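You operate a simulated robot arm through the tools that you are given. There is no shell and no other tool. Be economical: measure what you need, move in short steps, check, and stop when the job is done.

You run a simulated robot arm. Do the job below in one go: nothing can be reset, and whatever is moved stays where it is left.

JOB
Tamp the garlic level in its pot in the round steel holder, then lid it.
Fine: use the tamper and put it back; squash nothing. Set down upright: white tamper.

Only the result counts: the job must be done as asked and must still hold three seconds after the hand-in. Knocking over, shifting, dropping, spilling or breaking anything else fails it. A push-on lid holds only when it is set on centred and level and pressed home; a screw cap is set on level and turned clockwise until tight.

ROBOT AND FRAMES
A 7-joint arm with a two-finger parallel gripper, fixed in place. Base frame: the origin is at the foot of the arm, x ahead of it, y to its left, z up; the work surface is at about z = 0. Readings come in cm, rad, newtons and seconds.
With the tool pointing down near the work surface it reaches from about 22 to 58 cm from the base axis. Its first joint turns from -1.152 to 1.152 rad. Payload 2.5 kg.
The tool frame sits at the grasp point between the pads (the TCP): z along the fingers, y along the line on which they close. The tips reach 2.3 cm beyond it. The gripper opens to 9.4 cm. The fingers are 3.8 cm wide and 1 cm thick; the gripper's body (5.4 by 9.6 cm) begins 3.9 cm behind the TCP.
Orientation is that of the tool frame in the base frame, as [roll, pitch, yaw] about the fixed x, y, z axes, in that order (R = Rz(yaw) Ry(pitch) Rx(roll)). With the fingers straight down and closing along the base's y, the tool's x points along the base's -x, its y along +y and its z along -z.

CONTROLS
- The arm moves only by the tool drive_tool. Its argument "steps" is a list that holds one entry, the list of rows, each a list of 7 numbers: the gripper command, from -1 (shut) to 1 (fully open), values between in proportion, then the shift along the tool's x, y, z in cm, then the turn, a rotation vector about the tool's x, y, z in rad. In form: [[[claw, x, y, z, ax, ay, az], ...]]. A call has 1 to 8 rows; each row shifts and turns the commanded pose from where the row before left it, along the tool's axes as they then stand. Rows are played at 5 a second. More than 5 cm and 0.15 rad between two rows, or a gripper value outside its range, and nothing of the call is played. A pose out of reach is approached as far as the arm can. The call stops where the force on the tool passes 50 N (or 10 N more than at its start, if that is more) or the arm is blocked; 0.2 s more then pass. The fingers move at their own pace (about 10.8 cm/s each) and stop on an object; they squeeze with about 28 N. The grip force told is the motor's: it shows also when the fingers shut on nothing. Time passes only in rows, and 0.2 s behind the last, so rows that do not move let the fingers close. It gives the time, the measured TCP pose, the force on the tool (base axes), the opening and the grip force at its end, in the units of the frame above (readings bear some noise), with the torque about the TCP (base axes, N m) and any sound that the robot's microphone picked up.
- Cameras (640 x 400 px; columns grow to the right, rows downward): "scene" is fixed at [10.21, -39.64, 54.76]; the picture's right is [0.94, -0.35, 0.00], its down [-0.19, -0.51, -0.84] and it looks along [0.29, 0.78, -0.55] (base axes); focal length 275 px, centre (320, 200). "wrist" rides on the gripper at [8.6, 1.6, -7.4] in the tool frame; the picture's right is [-0.18, 0.98, 0.00], its down [-0.58, -0.11, -0.81] and it looks along [-0.79, -0.15, 0.59] (tool axes); focal length 243 px, centre (320, 200). There is no depth. A picture from a camera that has moved, and an enlarged one, comes with that camera's place and axes in the base frame and with its lens.
- get_image(camera): a new picture of that camera. The clock stands still meanwhile.
- zoom(camera, box): a new picture of the part [left, top, right, bottom] of that camera's present view, enlarged. The clock stands still meanwhile.
- job_done(): hands the job in; it is judged then, once.

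Go step by step. Nothing tells you positions but the pictures and the camera data: compare them with the known pose of the tool, close in by small moves and look again before you grip or let go. The budget is 120 turns and 84 pictures, counting those below and the enlarged ones. Unless the task says otherwise, let go and move clear before handing in, and close with one line.

The tools are called after ">>>" as a command line: name --argument value ..., lists and objects as JSON in quotes. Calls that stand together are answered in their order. drive_tool: Moves the arm, as the interface text tells. Its arguments: {"type":"object","properties":{"steps":{"type":"array","items":{"type":"array","items":{"type":"array","items":{"type":"number"}}}}},"required":["steps"]} The other tools are called the same way: get_image (camera) takes a picture; zoom (camera, box) takes an enlarged picture of a part of a camera's view; job_done () hands the job in.

At the start:

```text
clock: 0.0
ee_pos: [36.24, 2.37, 39.92]
orientation: [-3.141, 0.001, -3.14]
force: [0.2, 0.3, 0.2]
moment: [-0.04, 0.0, 0.01]
grip_width: 9.38
grip_force: 0.0
```

scene: 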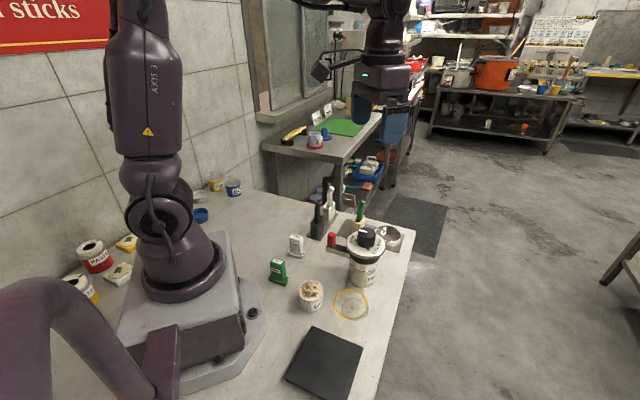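
wrist: 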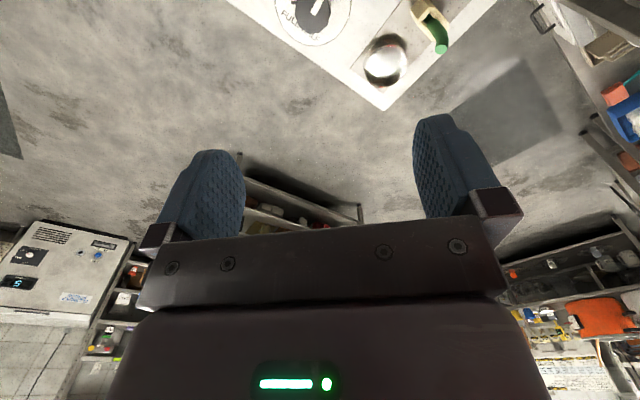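

I see a bench with a pot of garlic, a yellow ring, a pot with a lid-like item and a holder with tools. I'll zoom in to identify them.

>>> zoom --camera "scene" --box '[250, 170, 430, 330]'

>>> zoom --camera "scene" --box '[300, 170, 420, 250]'

>>> zoom --camera "scene" --box '[50, 170, 250, 310]'

```text
2.50 times, centred on (340, 250) of scene
camera zoom: at [10.21, -39.64, 54.76], right [0.94, -0.35, 0.0], down [-0.19, -0.51, -0.84], along [0.29, 0.78, -0.55], focal length 688 px, centre (270, 75)
```

zoom: 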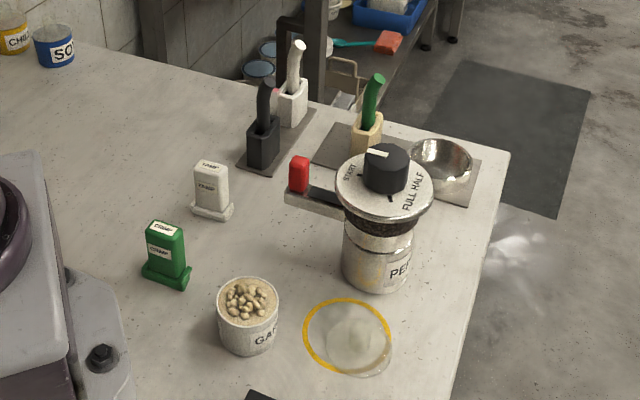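

```text
5.00 times, centred on (360, 210) of scene
camera zoom: at [10.21, -39.64, 54.76], right [0.94, -0.35, 0.0], down [-0.19, -0.51, -0.84], along [0.29, 0.78, -0.55], focal length 1377 px, centre (120, 150)
```

zoom: 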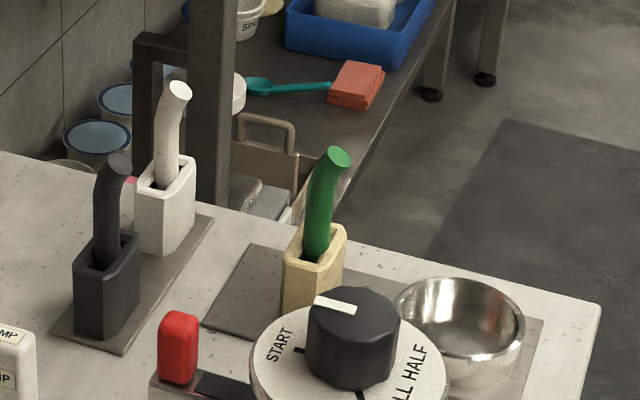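

```text
2.86 times, centred on (150, 240) of scene
camera zoom: at [10.21, -39.64, 54.76], right [0.94, -0.35, 0.0], down [-0.19, -0.51, -0.84], along [0.29, 0.78, -0.55], focal length 787 px, centre (806, 86)
```

zoom: 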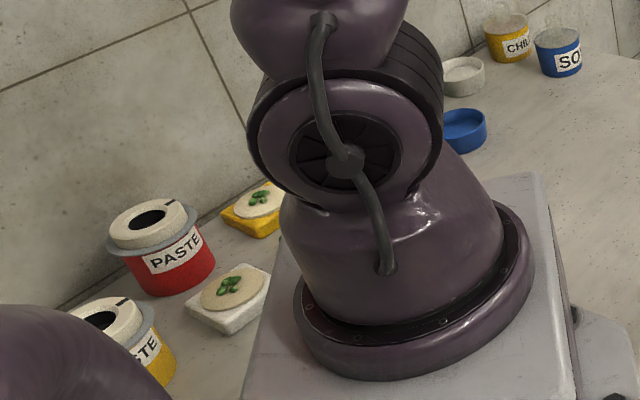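

>>> zoom --camera "scene" --box '[285, 270, 385, 332]'

>>> zoom --camera "scene" --box '[260, 225, 340, 290]'

>>> zoom --camera "scene" --box '[180, 165, 260, 230]'

>>> zoom --camera "scene" --box '[320, 210, 420, 295]'

```text
6.40 times, centred on (335, 301) of scene
camera zoom: at [10.21, -39.64, 54.76], right [0.94, -0.35, 0.0], down [-0.19, -0.51, -0.84], along [0.29, 0.78, -0.55], focal length 1762 px, centre (224, -446)
```

zoom: 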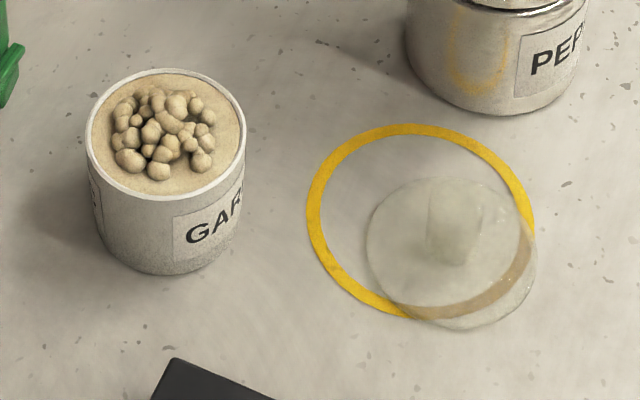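

```text
6.15 times, centred on (300, 258) of scene
camera zoom: at [10.21, -39.64, 54.76], right [0.94, -0.35, 0.0], down [-0.19, -0.51, -0.84], along [0.29, 0.78, -0.55], focal length 1695 px, centre (443, -154)
```

zoom: 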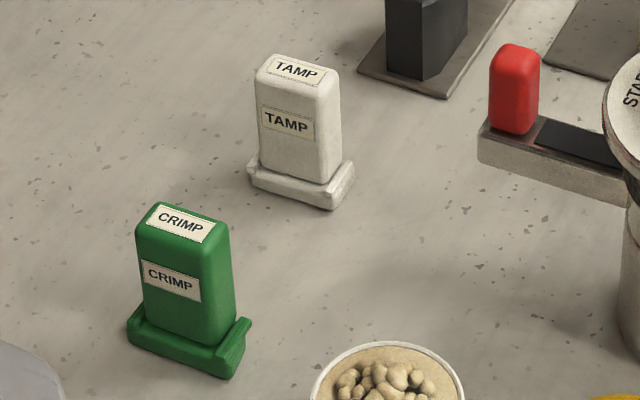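

```text
6.15 times, centred on (220, 198) of scene
camera zoom: at [10.21, -39.64, 54.76], right [0.94, -0.35, 0.0], down [-0.19, -0.51, -0.84], along [0.29, 0.78, -0.55], focal length 1695 px, centre (935, 215)
```

zoom: 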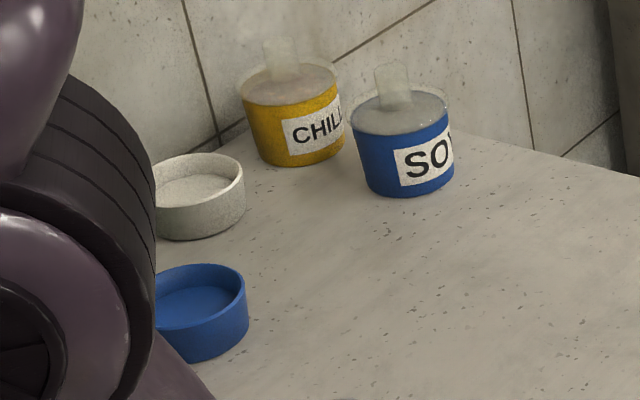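

```text
4.71 times, centred on (370, 252) of scene
camera zoom: at [10.21, -39.64, 54.76], right [0.94, -0.35, 0.0], down [-0.19, -0.51, -0.84], along [0.29, 0.78, -0.55], focal length 1296 px, centre (85, -47)
```

zoom: 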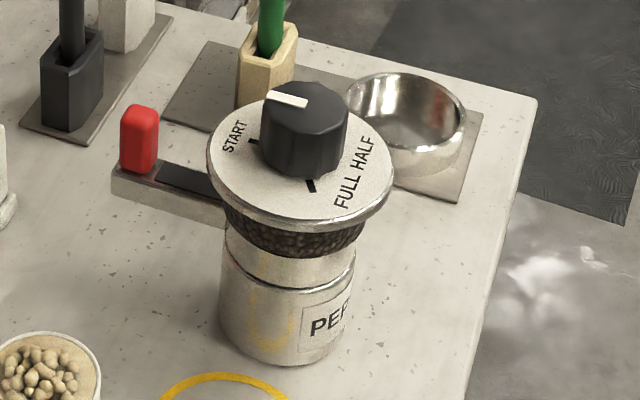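

The garlic pot is at about (22.5, -1.2), 4.6 cm tall. The white TAMP tool is at about (23.7, 15.2), the clear knobbed lid at about (31, -6.5), and the steel holder at about (51, 11.6). I'll move above the pot and look from the wrist.

>>> drive_tool --steps '[[[1, 2.3, -0.6, 4.2, 0, 0, 0], [1, 2.3, -0.6, 4.2, 0, 0, 0], [1, 2.3, -0.6, 4.2, 0, 0, 0], [1, 2.3, -0.6, 4.2, 0, 0, 0], [1, 2.3, -0.6, 4.2, 0, 0, 0], [1, 2.2, -0.5, 4.2, 0, 0, 0], [1, 0, 0, 2.7, 0, 0, 0], [1, 0, 0, 0, 0, 0, 0]]]'

>>> get_image --camera "wrist"

>>> get_image --camera "scene"

```text
clock: 1.8
ee_pos: [22.54, -1.31, 11.87]
orientation: [3.141, -0.001, 3.141]
force: [-0.3, -0.5, 0.3]
moment: [-0.03, 0.01, 0.02]
grip_width: 9.4
grip_force: 0.1
```

```text
74 pictures are left
camera wrist: at [13.88, 0.39, 19.29], right [0.18, 0.98, 0.0], down [0.58, -0.11, 0.81], along [0.79, -0.15, -0.59], focal length 243 px, centre (320, 200)
```

wrist: 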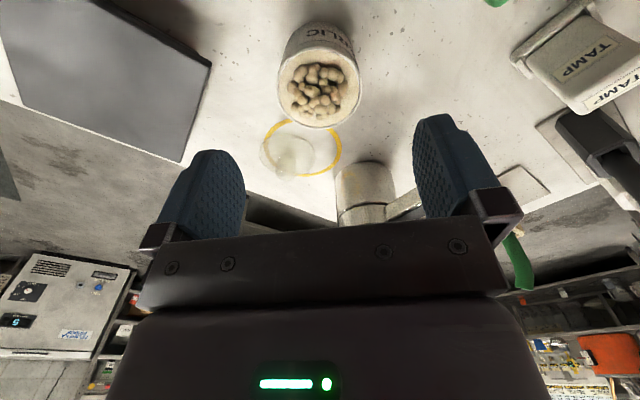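

```text
73 pictures are left
```

scene: 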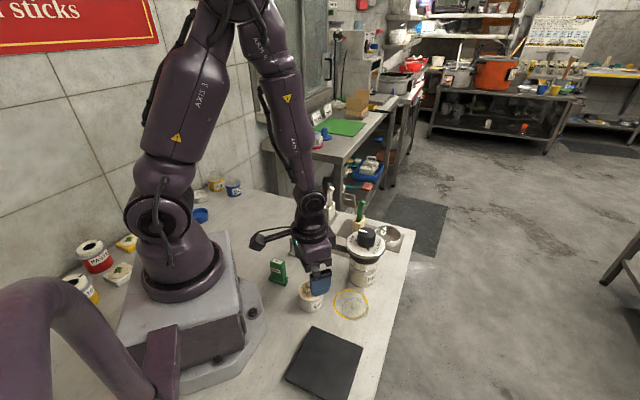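

>>> zoom --camera "wrist" --box '[260, 10, 380, 140]'

>>> zoom --camera "scene" --box '[285, 235, 365, 325]'

```text
3.08 times, centred on (320, 75) of wrist
camera zoom: at [13.88, 0.39, 19.29], right [0.18, 0.98, 0.0], down [0.58, -0.11, 0.81], along [0.79, -0.15, -0.59], focal length 746 px, centre (320, 585)
```

zoom: 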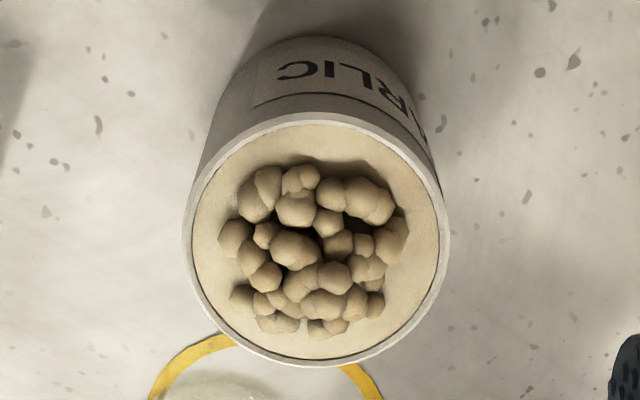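

```text
4.44 times, centred on (325, 280) of scene
camera zoom: at [10.21, -39.64, 54.76], right [0.94, -0.35, 0.0], down [-0.19, -0.51, -0.84], along [0.29, 0.78, -0.55], focal length 1224 px, centre (298, -156)
```

zoom: 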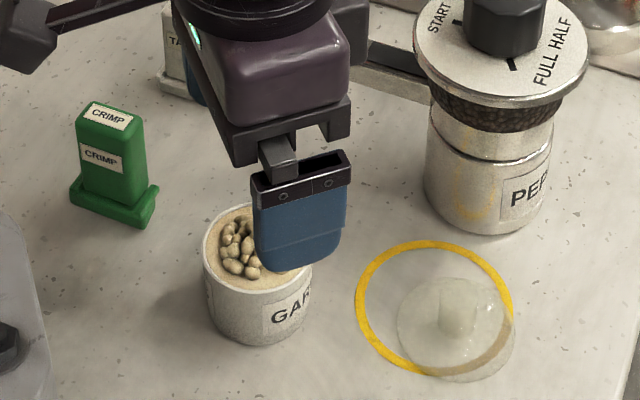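

The pot rim is centred near (22.1, -1.15), with a height of about 4.6 cm. I'll descend so the tips reach about z = 2.9, then look again before gripping.

>>> drive_tool --steps '[[[1, 0.4, 0.15, 2.2, 0, 0, 0], [1, 0, 0, 2.2, 0, 0, 0], [1, 0, 0, 2.2, 0, 0, 0], [1, 0, 0, 0, 0, 0, 0]]]'

>>> get_image --camera "wrist"

>>> zoom --camera "scene" --box '[285, 235, 365, 325]'

```text
clock: 2.8
ee_pos: [22.29, -0.99, 5.28]
orientation: [-3.141, 0.0, 3.141]
force: [-1.3, -0.5, 0.1]
moment: [-0.01, -0.01, 0.0]
grip_width: 9.39
grip_force: 0.0
```

```text
70 pictures are left
camera wrist: at [13.56, 0.55, 12.72], right [0.18, 0.98, 0.0], down [0.58, -0.11, 0.81], along [0.79, -0.15, -0.59], focal length 243 px, centre (320, 200)
```

wrist: 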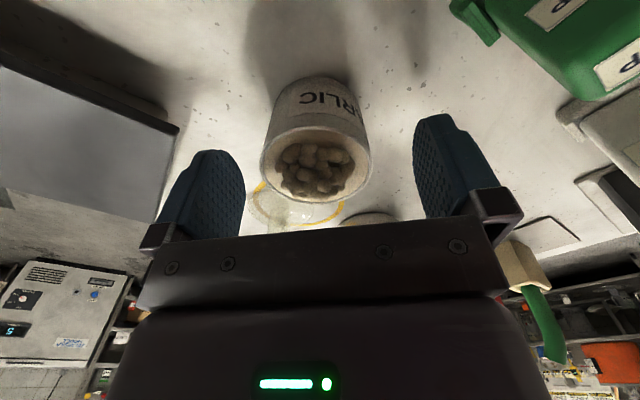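

```text
4.44 times, centred on (325, 280) of scene
camera zoom: at [10.21, -39.64, 54.76], right [0.94, -0.35, 0.0], down [-0.19, -0.51, -0.84], along [0.29, 0.78, -0.55], focal length 1224 px, centre (298, -156)
```

zoom: 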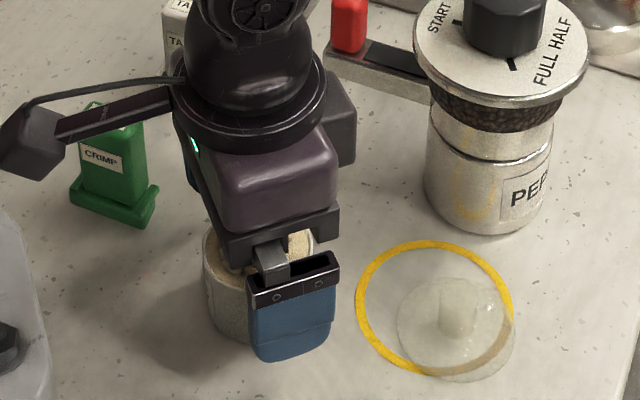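

The fingers straddle the pot. I'll close gradually.

>>> drive_tool --steps '[[[0.3, 0, 0, 0, 0, 0, 0], [0.1, 0, 0, 0, 0, 0, 0], [0.1, 0, 0, 0, 0, 0, 0], [0.0, 0, 0, 0, 0, 0, 0]]]'

>>> zoom --camera "wrist" --box '[220, 60, 420, 240]'

```text
clock: 3.8
ee_pos: [22.27, -1.07, 5.25]
orientation: [-3.141, -0.001, -3.141]
force: [-0.7, 0.0, 0.0]
moment: [0.01, 0.01, 0.01]
grip_width: 5.41
grip_force: 28.0
```

```text
2.22 times, centred on (320, 150) of wrist
camera zoom: at [13.56, 0.55, 12.74], right [0.18, 0.98, 0.0], down [0.58, -0.11, 0.81], along [0.79, -0.15, -0.59], focal length 539 px, centre (320, 311)
```

zoom: 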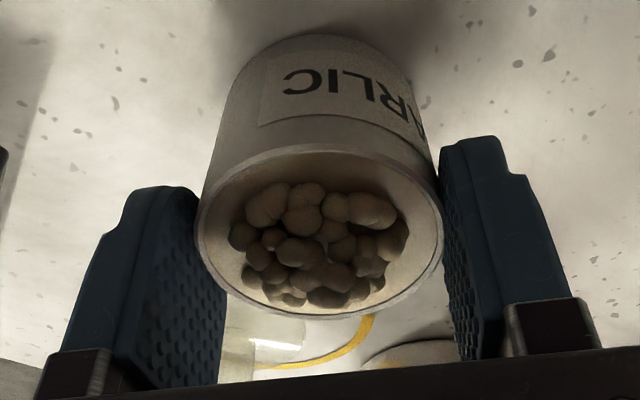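

Pot held at 5.41 cm. I'll lift it and carry it high toward the holder.

>>> drive_tool --steps '[[[-0.1, 0, 0, -2, 0, 0, 0], [-0.1, 0, 0, -4.5, 0, 0, 0], [-0.1, 0, 0, -4.5, 0, 0, 0], [-0.1, 0, 0, -4.5, 0, 0, 0], [-0.1, -4, 1.8, 0, 0, 0, 0], [-0.1, -4, 1.8, 0, 0, 0, 0], [-0.1, -4, 1.8, 0, 0, 0, 0], [-0.1, -4, 1.8, 0, 0, 0, 0]]]'

>>> drive_tool --steps '[[[-0.1, -3, 1.4, 0, 0, 0, 0], [-0.1, -2, 1, 0, 0, 0, 0], [-0.1, 0, 0, 0, 0, 0, 0]]]'

>>> get_image --camera "wrist"

>>> zoom --camera "scene" --box '[300, 120, 440, 300]'

```text
clock: 5.6
ee_pos: [38.06, 6.06, 20.97]
orientation: [3.141, 0.0, 3.141]
force: [-0.4, 0.1, -0.9]
moment: [-0.02, 0.02, 0.02]
grip_width: 5.4
grip_force: 28.0
```

```text
clock: 6.4
ee_pos: [43.08, 8.62, 20.91]
orientation: [-3.14, 0.0, 3.14]
force: [-0.6, -0.9, -0.4]
moment: [-0.03, 0.0, 0.01]
grip_width: 5.41
grip_force: 27.8
```

```text
67 pictures are left
camera wrist: at [34.46, 10.21, 28.3], right [0.18, 0.98, 0.0], down [0.58, -0.11, 0.81], along [0.79, -0.15, -0.59], focal length 243 px, centre (320, 200)
```

wrist: 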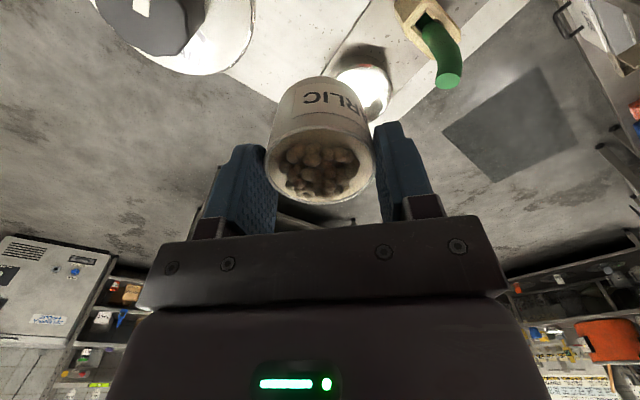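

```text
2.22 times, centred on (370, 210) of scene
camera zoom: at [10.21, -39.64, 54.76], right [0.94, -0.35, 0.0], down [-0.19, -0.51, -0.84], along [0.29, 0.78, -0.55], focal length 612 px, centre (209, 178)
```

zoom: 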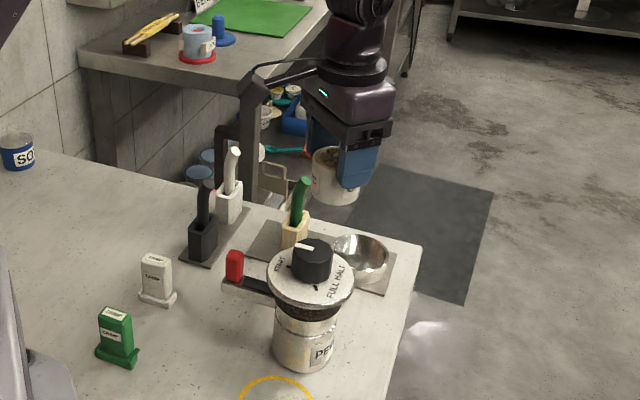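

>>> zoom --camera "scene" --box '[355, 215, 415, 255]'

>>> zoom --camera "wrist" --box '[250, 0, 490, 150]'

```text
10.00 times, centred on (385, 235) of scene
camera zoom: at [10.21, -39.64, 54.76], right [0.94, -0.35, 0.0], down [-0.19, -0.51, -0.84], along [0.29, 0.78, -0.55], focal length 2754 px, centre (-330, -150)
```

zoom: 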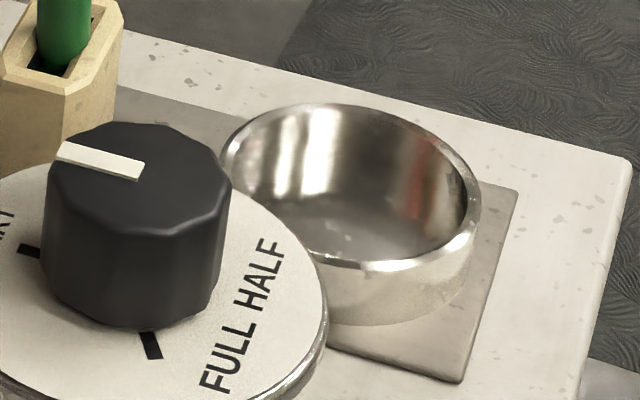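

```text
2.67 times, centred on (370, 75) of wrist
camera zoom: at [34.46, 10.21, 28.3], right [0.18, 0.98, 0.0], down [0.58, -0.11, 0.81], along [0.79, -0.15, -0.59], focal length 647 px, centre (187, 533)
```

zoom: 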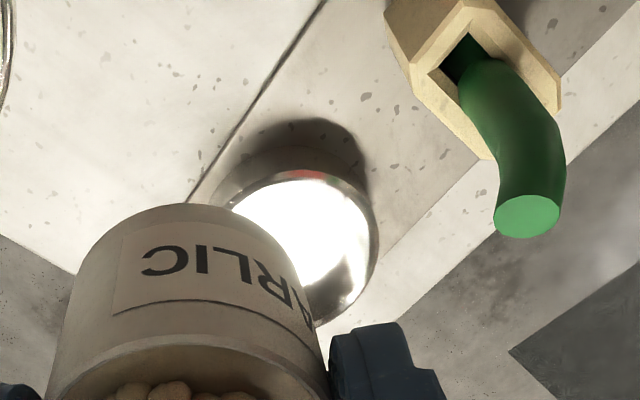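

The holder rim is centred at about (50.7, 11.9), 2 cm tall with an inner diameter of about 6.9 cm. I'll move above it, part way down, and look.

>>> drive_tool --steps '[[[-0.1, -3.75, 1.6, 0, 0, 0, 0], [-0.1, -3.75, 1.6, 0, 0, 0, 0], [-0.1, 0, 0, 4, 0, 0, 0], [-0.1, 0, 0, 4, 0, 0, 0], [-0.1, 0, 0, 3, 0, 0, 0], [-0.1, 0, 0, 0, 0, 0, 0]]]'

>>> get_image --camera "wrist"

>>> zoom --camera "scene" --box '[340, 180, 430, 260]'

```text
clock: 7.8
ee_pos: [50.66, 11.59, 9.71]
orientation: [-3.141, -0.001, 3.141]
force: [0.2, -0.3, -1.0]
moment: [-0.04, 0.0, -0.01]
grip_width: 5.41
grip_force: 28.1
```

```text
63 pictures are left
camera wrist: at [41.98, 13.34, 17.22], right [0.18, 0.98, 0.0], down [0.58, -0.11, 0.81], along [0.79, -0.15, -0.59], focal length 243 px, centre (320, 200)
```

wrist: 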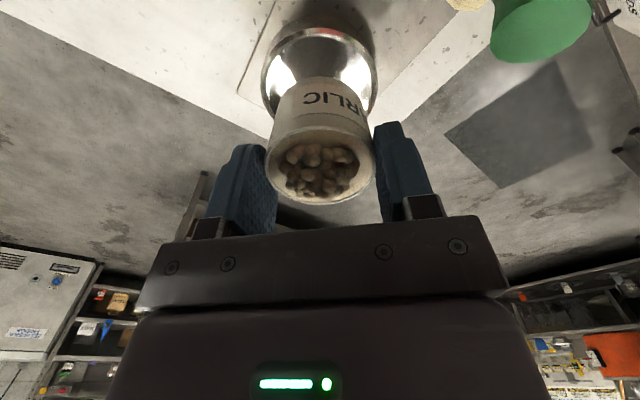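

```text
5.00 times, centred on (385, 220) of scene
camera zoom: at [10.21, -39.64, 54.76], right [0.94, -0.35, 0.0], down [-0.19, -0.51, -0.84], along [0.29, 0.78, -0.55], focal length 1377 px, centre (-5, 100)
```

zoom: 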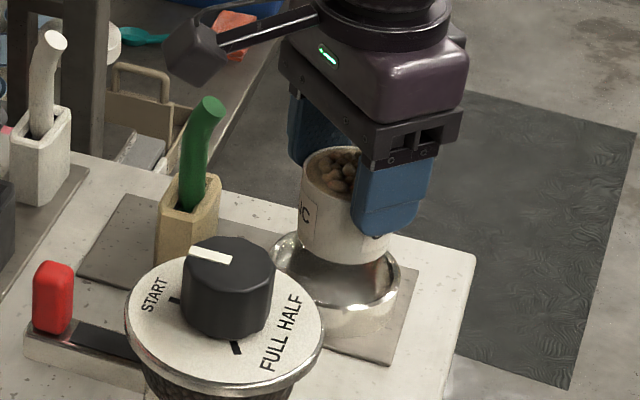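

Pot is nearly over the holder; I'll correct by x -0.3, y +0.15 and lower to just above the floor.

>>> drive_tool --steps '[[[-0.1, 0.3, 0.15, 0, 0, 0, 0], [-0.1, 0, 0, 1.7, 0, 0, 0], [-0.1, 0, 0, 1.5, 0, 0, 0], [-0.1, 0, 0, 0, 0, 0, 0]]]'

>>> zoom --camera "scene" --box '[350, 190, 420, 250]'

>>> zoom --camera "wrist" --box '[220, 20, 420, 220]'

```text
clock: 8.8
ee_pos: [50.27, 12.02, 6.46]
orientation: [-3.141, 0.0, -3.138]
force: [-0.5, -0.2, -0.6]
moment: [0.01, 0.05, 0.02]
grip_width: 5.4
grip_force: 28.0
```

```text
6.67 times, centred on (385, 220) of scene
camera zoom: at [10.21, -39.64, 54.76], right [0.94, -0.35, 0.0], down [-0.19, -0.51, -0.84], along [0.29, 0.78, -0.55], focal length 1836 px, centre (-113, 67)
```

zoom: 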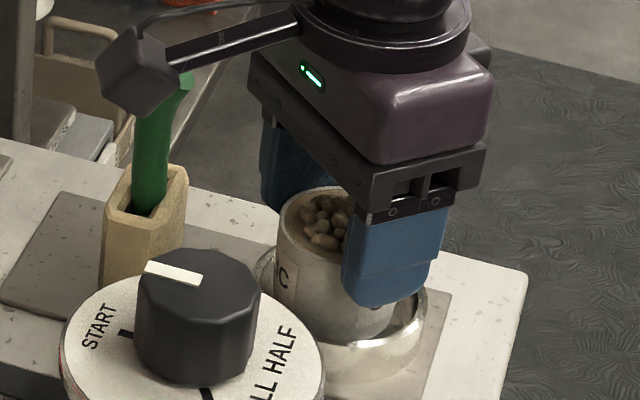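

```text
2.00 times, centred on (320, 120) of wrist
camera zoom: at [41.69, 13.54, 14.01], right [0.18, 0.98, 0.0], down [0.58, -0.11, 0.81], along [0.79, -0.15, -0.59], focal length 485 px, centre (320, 360)
```

zoom: 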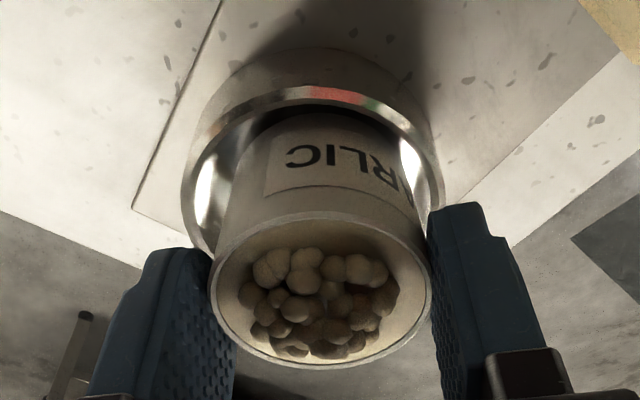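

Pot is inside the rim and roughly centred. I'll lower it to contact in small steps.

>>> drive_tool --steps '[[[-0.1, 0, -0.12, 0.4, 0, 0, 0], [-0.1, 0, 0, 0.3, 0, 0, 0], [-0.1, 0, 0, 0, 0, 0, 0]]]'

>>> zoom --camera "scene" --box '[350, 190, 420, 250]'

```text
clock: 9.6
ee_pos: [50.24, 11.77, 6.07]
orientation: [-3.14, 0.001, -3.141]
force: [-6.2, -1.8, 19.6]
moment: [-0.07, 0.28, -0.04]
grip_width: 5.4
grip_force: 27.9
```

```text
6.67 times, centred on (385, 220) of scene
camera zoom: at [10.2, -39.64, 54.76], right [0.94, -0.35, 0.0], down [-0.19, -0.51, -0.84], along [0.29, 0.78, -0.55], focal length 1836 px, centre (-113, 67)
```

zoom: 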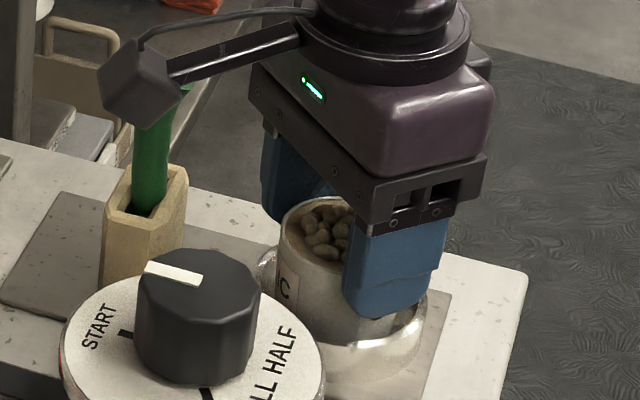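

>>> drive_tool --steps '[[[-0.1, 0, 0, -0.3, 0, 0, 0], [-0.1, 0, 0, 0, 0, 0, 0]]]'

>>> zoom --camera "wrist" --box '[240, 50, 400, 200]'

>>> zoom --camera "scene" --box '[370, 210, 410, 250]'

```text
clock: 10.2
ee_pos: [50.24, 11.72, 6.04]
orientation: [3.141, -0.002, 3.141]
force: [0.7, 0.3, -0.7]
moment: [0.0, -0.01, 0.02]
grip_width: 5.4
grip_force: 27.7
```

```text
2.67 times, centred on (320, 125) of wrist
camera zoom: at [41.66, 13.42, 13.56], right [0.18, 0.98, 0.0], down [0.58, -0.11, 0.81], along [0.79, -0.15, -0.59], focal length 647 px, centre (320, 400)
```

zoom: 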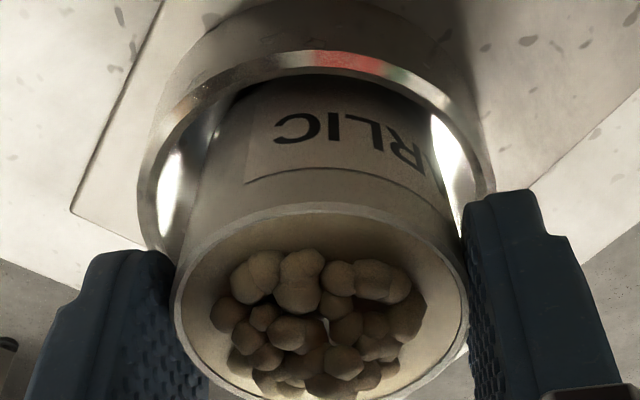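

```text
10.00 times, centred on (390, 230) of scene
camera zoom: at [10.21, -39.64, 54.76], right [0.94, -0.35, 0.0], down [-0.19, -0.51, -0.84], along [0.29, 0.78, -0.55], focal length 2754 px, centre (-380, -100)
```

zoom: 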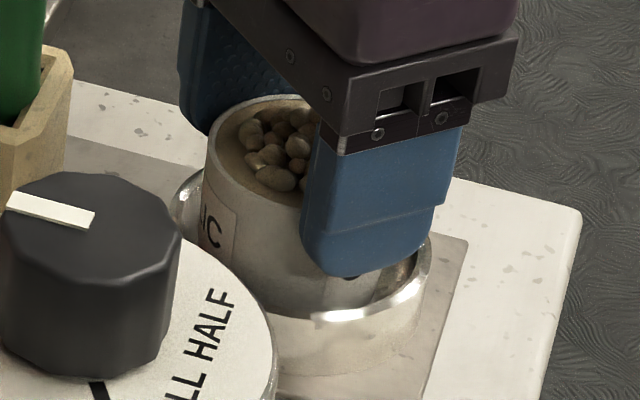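

The pot is resting on the holder floor, well centred. I'll touch down, release and rise.

>>> drive_tool --steps '[[[-0.1, 0, 0, 0.1, 0, 0, 0], [0.25, 0, 0, 0, 0, 0, 0], [0.25, 0, 0, 0, 0, 0, 0]]]'

>>> drive_tool --steps '[[[0.4, 0, 0, -1, 0, 0, 0], [0.4, 0, 0, -4, 0, 0, 0], [0.4, 0, 0, -5, 0, 0, 0], [0.4, 0, 0, -4, 0, 0, 0], [0.4, 4, 0, 0, 0, 0, 0], [0.4, 0, 0, 0, 0, 0, 0]]]'

>>> get_image --camera "wrist"

>>> zoom --camera "scene" --box '[370, 210, 410, 250]'

```text
clock: 11.0
ee_pos: [50.35, 11.84, 6.17]
orientation: [3.141, 0.0, -3.141]
force: [0.4, -0.3, -0.4]
moment: [-0.01, 0.0, 0.04]
grip_width: 5.88
grip_force: 0.0
```

```text
clock: 12.4
ee_pos: [46.33, 11.8, 20.04]
orientation: [-3.141, 0.0, -3.141]
force: [-0.5, -0.2, -0.7]
moment: [0.03, 0.01, 0.03]
grip_width: 6.56
grip_force: 0.1
```

```text
56 pictures are left
camera wrist: at [37.68, 13.44, 27.48], right [0.18, 0.98, 0.0], down [0.58, -0.11, 0.81], along [0.79, -0.15, -0.59], focal length 243 px, centre (320, 200)
```

wrist: 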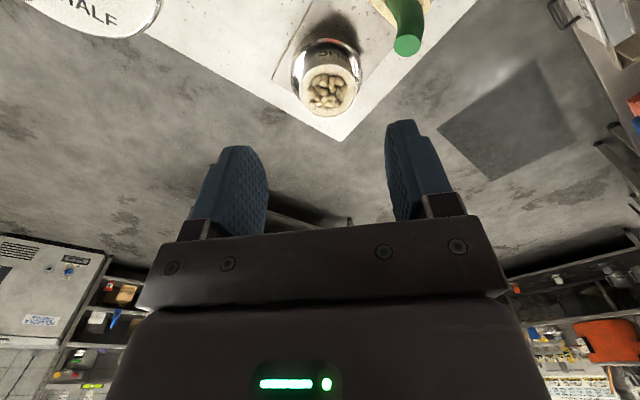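

```text
10.00 times, centred on (390, 230) of scene
camera zoom: at [10.2, -39.64, 54.76], right [0.94, -0.35, 0.0], down [-0.19, -0.51, -0.84], along [0.29, 0.78, -0.55], focal length 2754 px, centre (-380, -100)
```

zoom: 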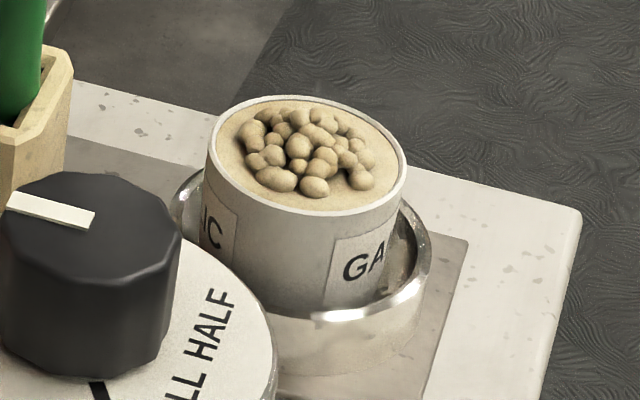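

The pot stands level in the holder, centred at about (50.4, 11.9). Next I'll go over the white tamper at about (23.7, 15.2) and turn so the fingers close across its thin side.

>>> drive_tool --steps '[[[0.4, 4.5, 0.67, 0, 0, 0, 0], [0.4, 4.5, 0.67, 0, 0, 0, 0], [0.4, 4.5, 0.67, 0, 0, 0, 0], [0.4, 4.5, 0.67, 0, 0, 0, 0], [0.4, 4.5, 0.67, 0, 0, 0, 0], [0.4, 0, 0, 0, 0, 0, 0.14], [0.4, 0, 0, 0, 0, 0, 0.14], [0.4, 0, 0, 0, 0, 0, 0.14]]]'

>>> drive_tool --steps '[[[0.4, 0, 0, 2, 0, 0, 0.14], [0.4, 0, 0, 3, 0, 0, 0.14], [0.4, 0, 0, 2, 0, 0, 0], [0.4, 0, 0, 0, 0, 0, 0]]]'

>>> get_image --camera "wrist"

>>> zoom --camera "scene" --box '[250, 190, 350, 290]'

```text
clock: 14.2
ee_pos: [23.8, 15.07, 20.16]
orientation: [3.142, -0.001, 2.719]
force: [0.2, 0.3, -0.1]
moment: [0.01, 0.0, 0.01]
grip_width: 6.59
grip_force: 0.1
```

```text
clock: 15.2
ee_pos: [23.92, 15.21, 13.07]
orientation: [-3.14, 0.001, 2.441]
force: [-0.3, -0.7, 0.9]
moment: [0.01, -0.02, 0.01]
grip_width: 6.6
grip_force: 0.1
```

```text
54 pictures are left
camera wrist: at [18.31, 21.92, 20.55], right [0.77, 0.63, 0.0], down [0.37, -0.46, 0.81], along [0.51, -0.62, -0.59], focal length 243 px, centre (320, 200)
```

wrist: 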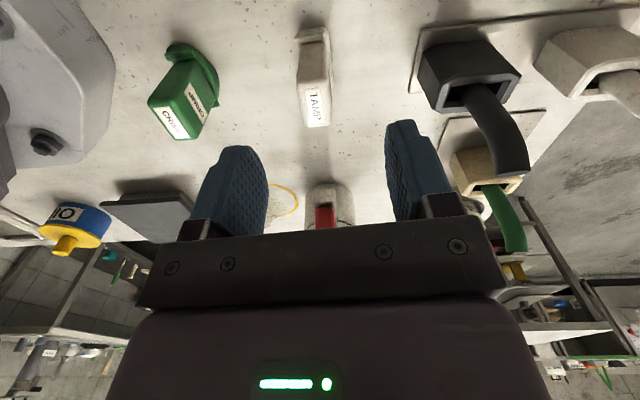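

```text
4.00 times, centred on (300, 240) of scene
camera zoom: at [10.21, -39.64, 54.76], right [0.94, -0.35, 0.0], down [-0.19, -0.51, -0.84], along [0.29, 0.78, -0.55], focal length 1102 px, centre (400, 40)
```

zoom: 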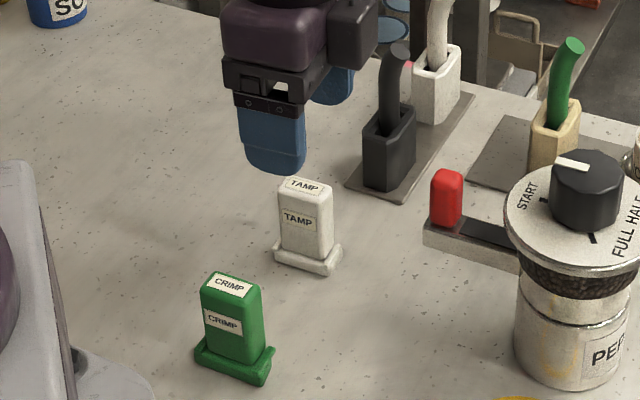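

>>> zoom --camera "wrist" --box '[250, 10, 390, 140]'

```text
3.08 times, centred on (320, 75) of wrist
camera zoom: at [18.31, 21.92, 20.55], right [0.77, 0.63, 0.0], down [0.37, -0.46, 0.81], along [0.51, -0.62, -0.59], focal length 746 px, centre (320, 585)
```

zoom: 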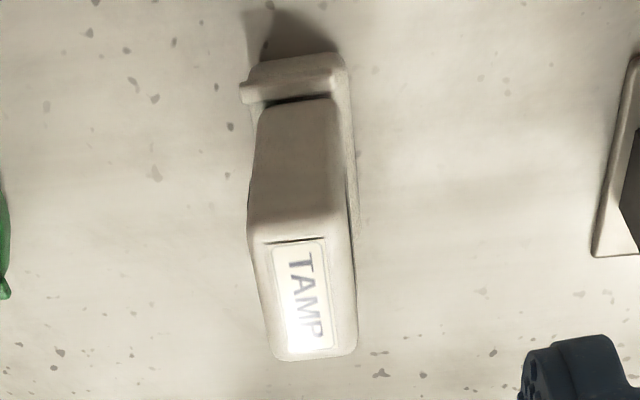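

The tamper lies under the tool, needing about -0.2 cm along tool y and a small turn. I'll descend and grip the upper body.

>>> drive_tool --steps '[[[0.4, 0, -0.22, 0, 0, 0, 0.06], [0.4, -0.1, 0, 2.6, 0, 0, 0], [0.4, 0, 0, 2.6, 0, 0, 0], [0.4, 0, 0, 2.5, 0, 0, 0], [0.4, 0, 0, 0, 0, 0, 0]]]'

>>> zoom --camera "wrist" --box '[200, 20, 440, 240]'

>>> zoom --camera "scene" --box '[260, 200, 340, 280]'

```text
clock: 16.4
ee_pos: [23.76, 15.02, 5.35]
orientation: [-3.14, -0.001, 2.381]
force: [1.3, 0.1, 0.8]
moment: [0.01, -0.02, -0.02]
grip_width: 6.59
grip_force: 0.1
```

```text
1.82 times, centred on (320, 130) of wrist
camera zoom: at [18.56, 22.04, 12.8], right [0.81, 0.59, 0.0], down [0.35, -0.48, 0.81], along [0.47, -0.65, -0.59], focal length 441 px, centre (320, 327)
```

zoom: 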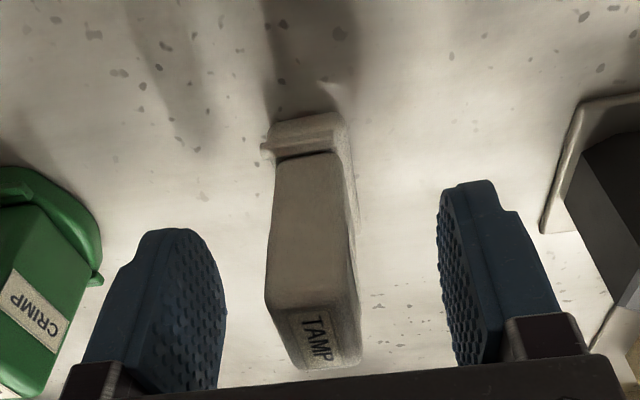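

```text
5.00 times, centred on (300, 240) of scene
camera zoom: at [10.21, -39.64, 54.76], right [0.94, -0.35, 0.0], down [-0.19, -0.51, -0.84], along [0.29, 0.78, -0.55], focal length 1377 px, centre (420, 0)
```

zoom: 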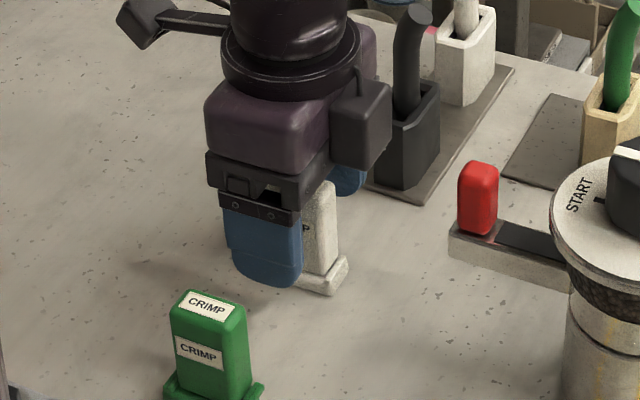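

The tamper is about 0.7 cm further along tool -x; I'll shift, then close.

>>> drive_tool --steps '[[[0.4, -0.7, 0, 0, 0, 0, 0], [0, 0, 0, 0, 0, 0, 0], [-0.4, 0, 0, 0, 0, 0, 0], [-0.6, 0, 0, 0, 0, 0, 0], [-0.8, 0, 0, 0, 0, 0, 0], [-0.8, 0, 0, 0, 0, 0, 0]]]'

>>> zoom --camera "wrist" --box '[200, 20, 440, 240]'

>>> zoom --camera "scene" --box '[260, 200, 340, 280]'

```text
clock: 17.8
ee_pos: [24.37, 14.41, 5.39]
orientation: [-3.141, 0.001, 2.382]
force: [-0.4, 0.2, 1.1]
moment: [-0.01, 0.0, 0.0]
grip_width: 1.95
grip_force: 27.6
```

```text
1.82 times, centred on (320, 130) of wrist
camera zoom: at [19.12, 21.55, 12.81], right [0.81, 0.59, 0.0], down [0.35, -0.48, 0.81], along [0.47, -0.65, -0.59], focal length 441 px, centre (320, 327)
```

zoom: 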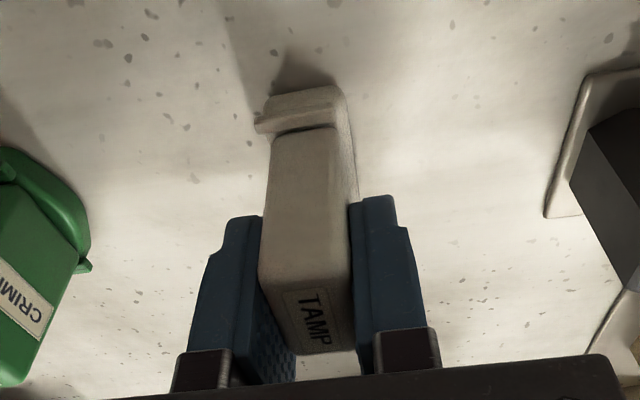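

```text
5.00 times, centred on (300, 240) of scene
camera zoom: at [10.21, -39.64, 54.76], right [0.94, -0.35, 0.0], down [-0.19, -0.51, -0.84], along [0.29, 0.78, -0.55], focal length 1377 px, centre (420, 0)
```

zoom: 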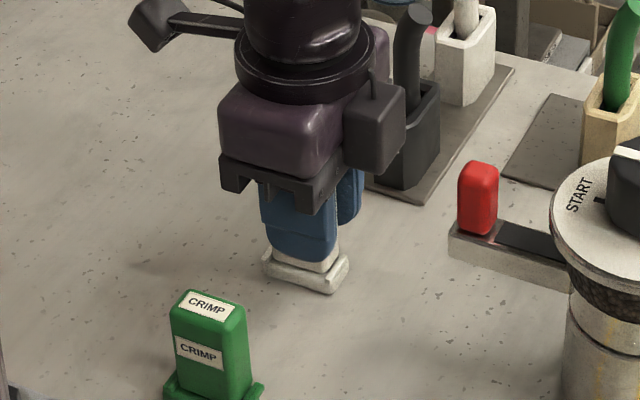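

Tamper gripped (width 1.95). I note its home pose as (24.37, 14.41, 5.39), yaw 2.382. I'll lift it and carry it above the pot.

>>> drive_tool --steps '[[[-0.8, 0, 0, -1, 0, 0, 0], [-0.8, 0, 0, -4.5, 0, 0, 0], [-0.8, 0, 0, -4.5, 0, 0, 0], [-0.8, 0, 0, -4.5, 0, 0, 0], [-0.8, -3.43, 2.68, 0, 0, 0, 0], [-0.8, -3.43, 2.68, 0, 0, 0, 0], [-0.8, -3.43, 2.68, 0, 0, 0, 0], [-0.8, -3.43, 2.68, 0, 0, 0, 0]]]'

>>> drive_tool --steps '[[[-0.8, -3.43, 2.68, 0, 0, 0, 0], [-0.8, -3.43, 2.68, 0, 0, 0, 0], [-0.8, 0, 0, 3.5, 0, 0, 0], [-0.8, 0, 0, 2.5, 0, 0, 0], [-0.8, 0, 0, 0, 0, 0, 0]]]'

>>> get_image --camera "wrist"

>>> zoom --camera "scene" --box '[350, 180, 430, 250]'

```text
clock: 19.6
ee_pos: [41.68, 12.87, 20.01]
orientation: [-3.141, -0.003, 2.382]
force: [0.3, -0.9, 0.1]
moment: [0.02, -0.01, 0.04]
grip_width: 1.95
grip_force: 27.5
```

```text
clock: 20.8
ee_pos: [50.19, 11.9, 14.06]
orientation: [-3.141, 0.001, 2.382]
force: [-0.7, 0.3, -0.4]
moment: [0.0, 0.04, -0.02]
grip_width: 1.95
grip_force: 27.8
```

```text
47 pictures are left
camera wrist: at [45.1, 19.08, 21.42], right [0.81, 0.59, 0.0], down [0.35, -0.48, 0.81], along [0.47, -0.65, -0.59], focal length 243 px, centre (320, 200)
```

wrist: 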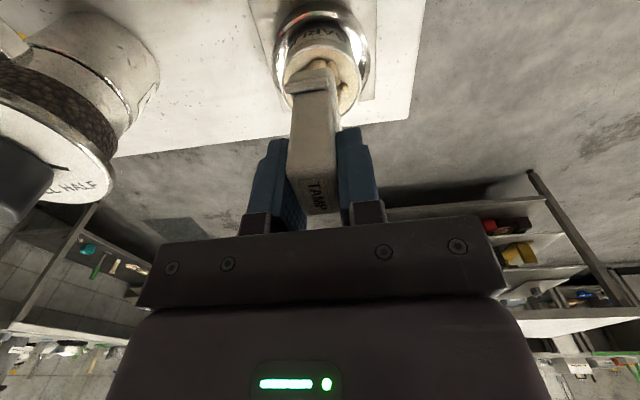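

```text
5.71 times, centred on (390, 215) of scene
camera zoom: at [10.21, -39.64, 54.76], right [0.94, -0.35, 0.0], down [-0.19, -0.51, -0.84], along [0.29, 0.78, -0.55], focal length 1574 px, centre (-80, 114)
```

zoom: 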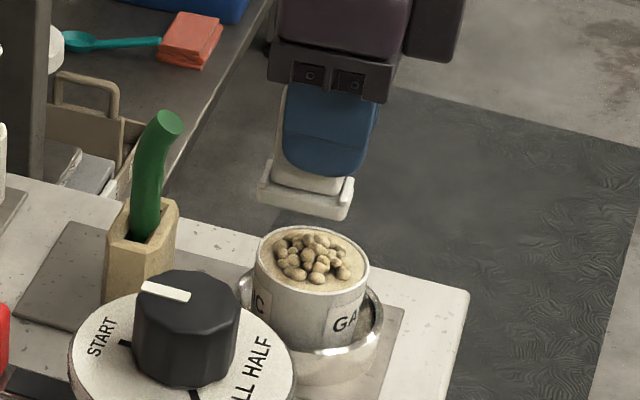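

>>> zoom --camera "wrist" --box '[260, 0, 390, 220]'

>>> zoom --camera "scene" --box '[375, 185, 425, 225]'

```text
1.82 times, centred on (325, 110) of wrist
camera zoom: at [45.1, 19.08, 21.42], right [0.81, 0.59, 0.0], down [0.35, -0.48, 0.81], along [0.47, -0.65, -0.59], focal length 441 px, centre (311, 364)
```

zoom: 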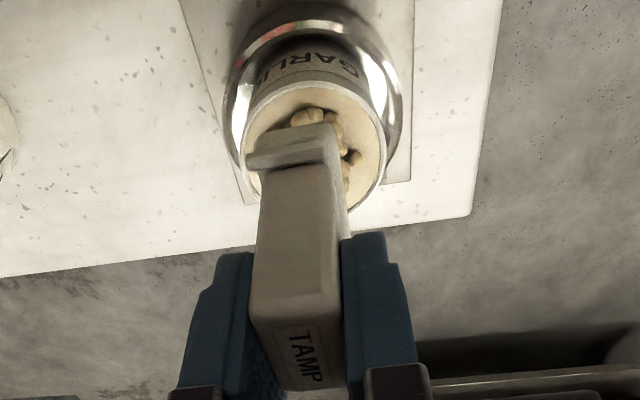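

```text
10.00 times, centred on (400, 205) of scene
camera zoom: at [10.21, -39.64, 54.76], right [0.94, -0.35, 0.0], down [-0.19, -0.51, -0.84], along [0.29, 0.78, -0.55], focal length 2754 px, centre (-480, 150)
```

zoom: 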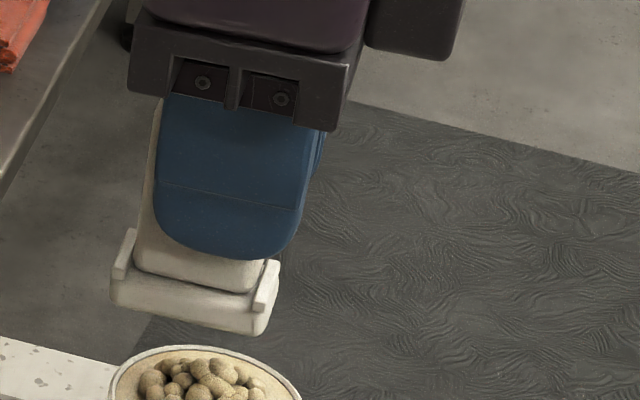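

The foot looks offset from the tool by about 0.7 cm toward the camera. I'll correct and descend to just above the rim to compare directly.

>>> drive_tool --steps '[[[-0.8, -0.7, 0, 0, 0, 0, 0], [-0.8, 0, 0, 2, 0, 0, 0], [-0.8, 0, 0, 0, 0, 0, 0]]]'

>>> zoom --camera "wrist" --box '[250, 0, 400, 120]'

>>> zoom --camera "scene" --box '[370, 200, 420, 240]'

```text
clock: 21.6
ee_pos: [50.78, 11.46, 11.88]
orientation: [-3.141, 0.0, 2.381]
force: [-0.7, 0.7, -0.5]
moment: [-0.01, -0.02, 0.01]
grip_width: 1.96
grip_force: 28.3
```

```text
3.33 times, centred on (325, 60) of wrist
camera zoom: at [45.58, 18.6, 19.36], right [0.81, 0.59, 0.0], down [0.35, -0.48, 0.81], along [0.47, -0.65, -0.59], focal length 809 px, centre (303, 667)
```

zoom: 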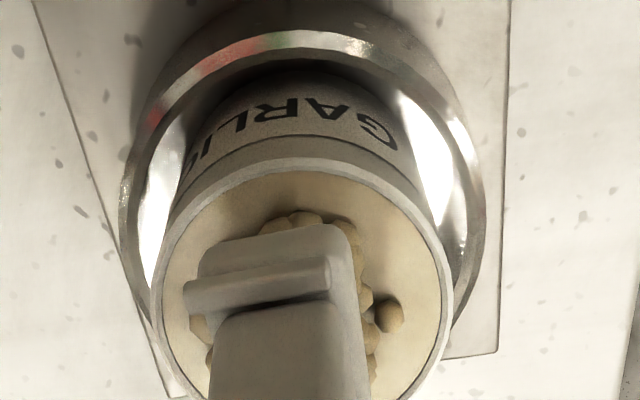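

```text
10.00 times, centred on (395, 220) of scene
camera zoom: at [10.21, -39.64, 54.76], right [0.94, -0.35, 0.0], down [-0.19, -0.51, -0.84], along [0.29, 0.78, -0.55], focal length 2754 px, centre (-430, 0)
```

zoom: 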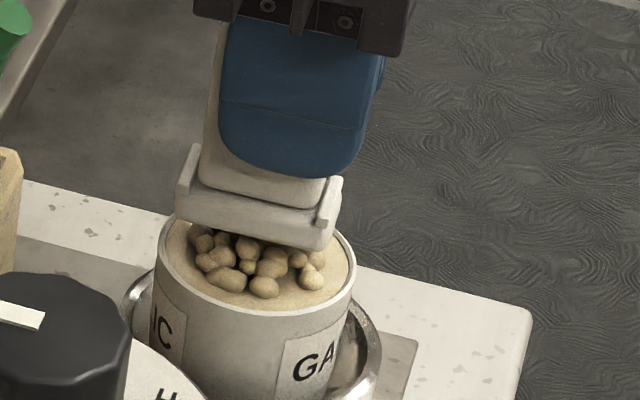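

By the wrist view the foot is centred over the pot within about 0.2 cm. I'll descend in small steps watching the force.

>>> drive_tool --steps '[[[-0.8, -0.12, 0, 0.3, 0, 0, 0], [-0.8, 0, 0, 0.3, 0, 0, 0], [-0.8, 0, 0, 0, 0, 0, 0]]]'

>>> zoom --camera "wrist" --box '[250, 0, 400, 120]'

>>> zoom --camera "scene" --box '[370, 200, 420, 240]'

```text
clock: 22.4
ee_pos: [50.8, 11.46, 11.38]
orientation: [-3.141, 0.0, 2.383]
force: [0.7, -0.8, -0.5]
moment: [0.0, -0.03, 0.01]
grip_width: 1.95
grip_force: 28.5
```

```text
3.33 times, centred on (325, 60) of wrist
camera zoom: at [45.7, 18.52, 18.77], right [0.81, 0.59, 0.0], down [0.35, -0.48, 0.81], along [0.47, -0.65, -0.59], focal length 809 px, centre (303, 667)
```

zoom: 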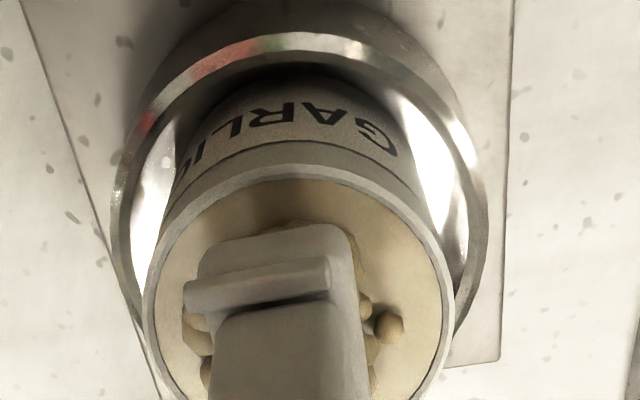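

```text
10.00 times, centred on (395, 220) of scene
camera zoom: at [10.21, -39.64, 54.76], right [0.94, -0.35, 0.0], down [-0.19, -0.51, -0.84], along [0.29, 0.78, -0.55], focal length 2754 px, centre (-430, 0)
```

zoom: 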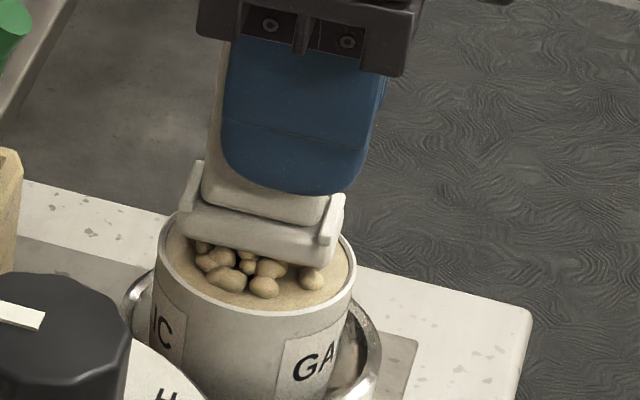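

>>> drive_tool --steps '[[[-0.8, 0, 0, 0.25, 0, 0, 0], [-0.8, 0, 0, 0.25, 0, 0, 0], [-0.8, 0, 0, 0, 0, 0, 0]]]'

>>> drive_tool --steps '[[[-0.8, 0, 0, 0.15, 0, 0, 0], [-0.8, 0, 0, 0, 0, 0, 0]]]'

>>> zoom --camera "scene" --box '[370, 200, 420, 240]'

```text
clock: 23.2
ee_pos: [50.87, 11.54, 10.65]
orientation: [3.141, 0.0, 2.382]
force: [-0.2, 0.4, -1.2]
moment: [0.0, 0.0, -0.02]
grip_width: 1.93
grip_force: 28.1
```

```text
clock: 23.8
ee_pos: [50.87, 11.41, 10.7]
orientation: [3.14, 0.0, 2.383]
force: [0.4, 0.9, -0.3]
moment: [-0.02, -0.01, -0.03]
grip_width: 1.97
grip_force: 28.3
```

```text
10.00 times, centred on (395, 220) of scene
camera zoom: at [10.21, -39.64, 54.76], right [0.94, -0.35, 0.0], down [-0.19, -0.51, -0.84], along [0.29, 0.78, -0.55], focal length 2754 px, centre (-430, 0)
```

zoom: 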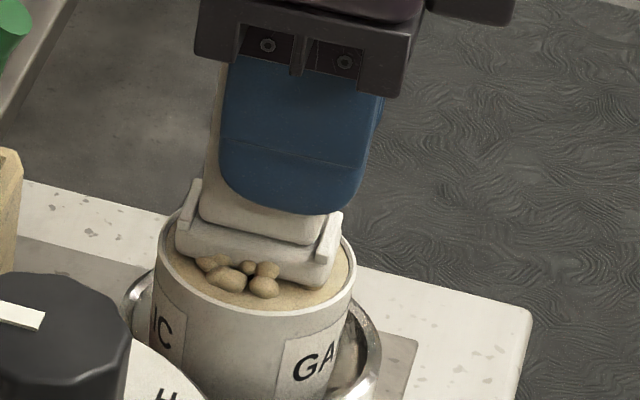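

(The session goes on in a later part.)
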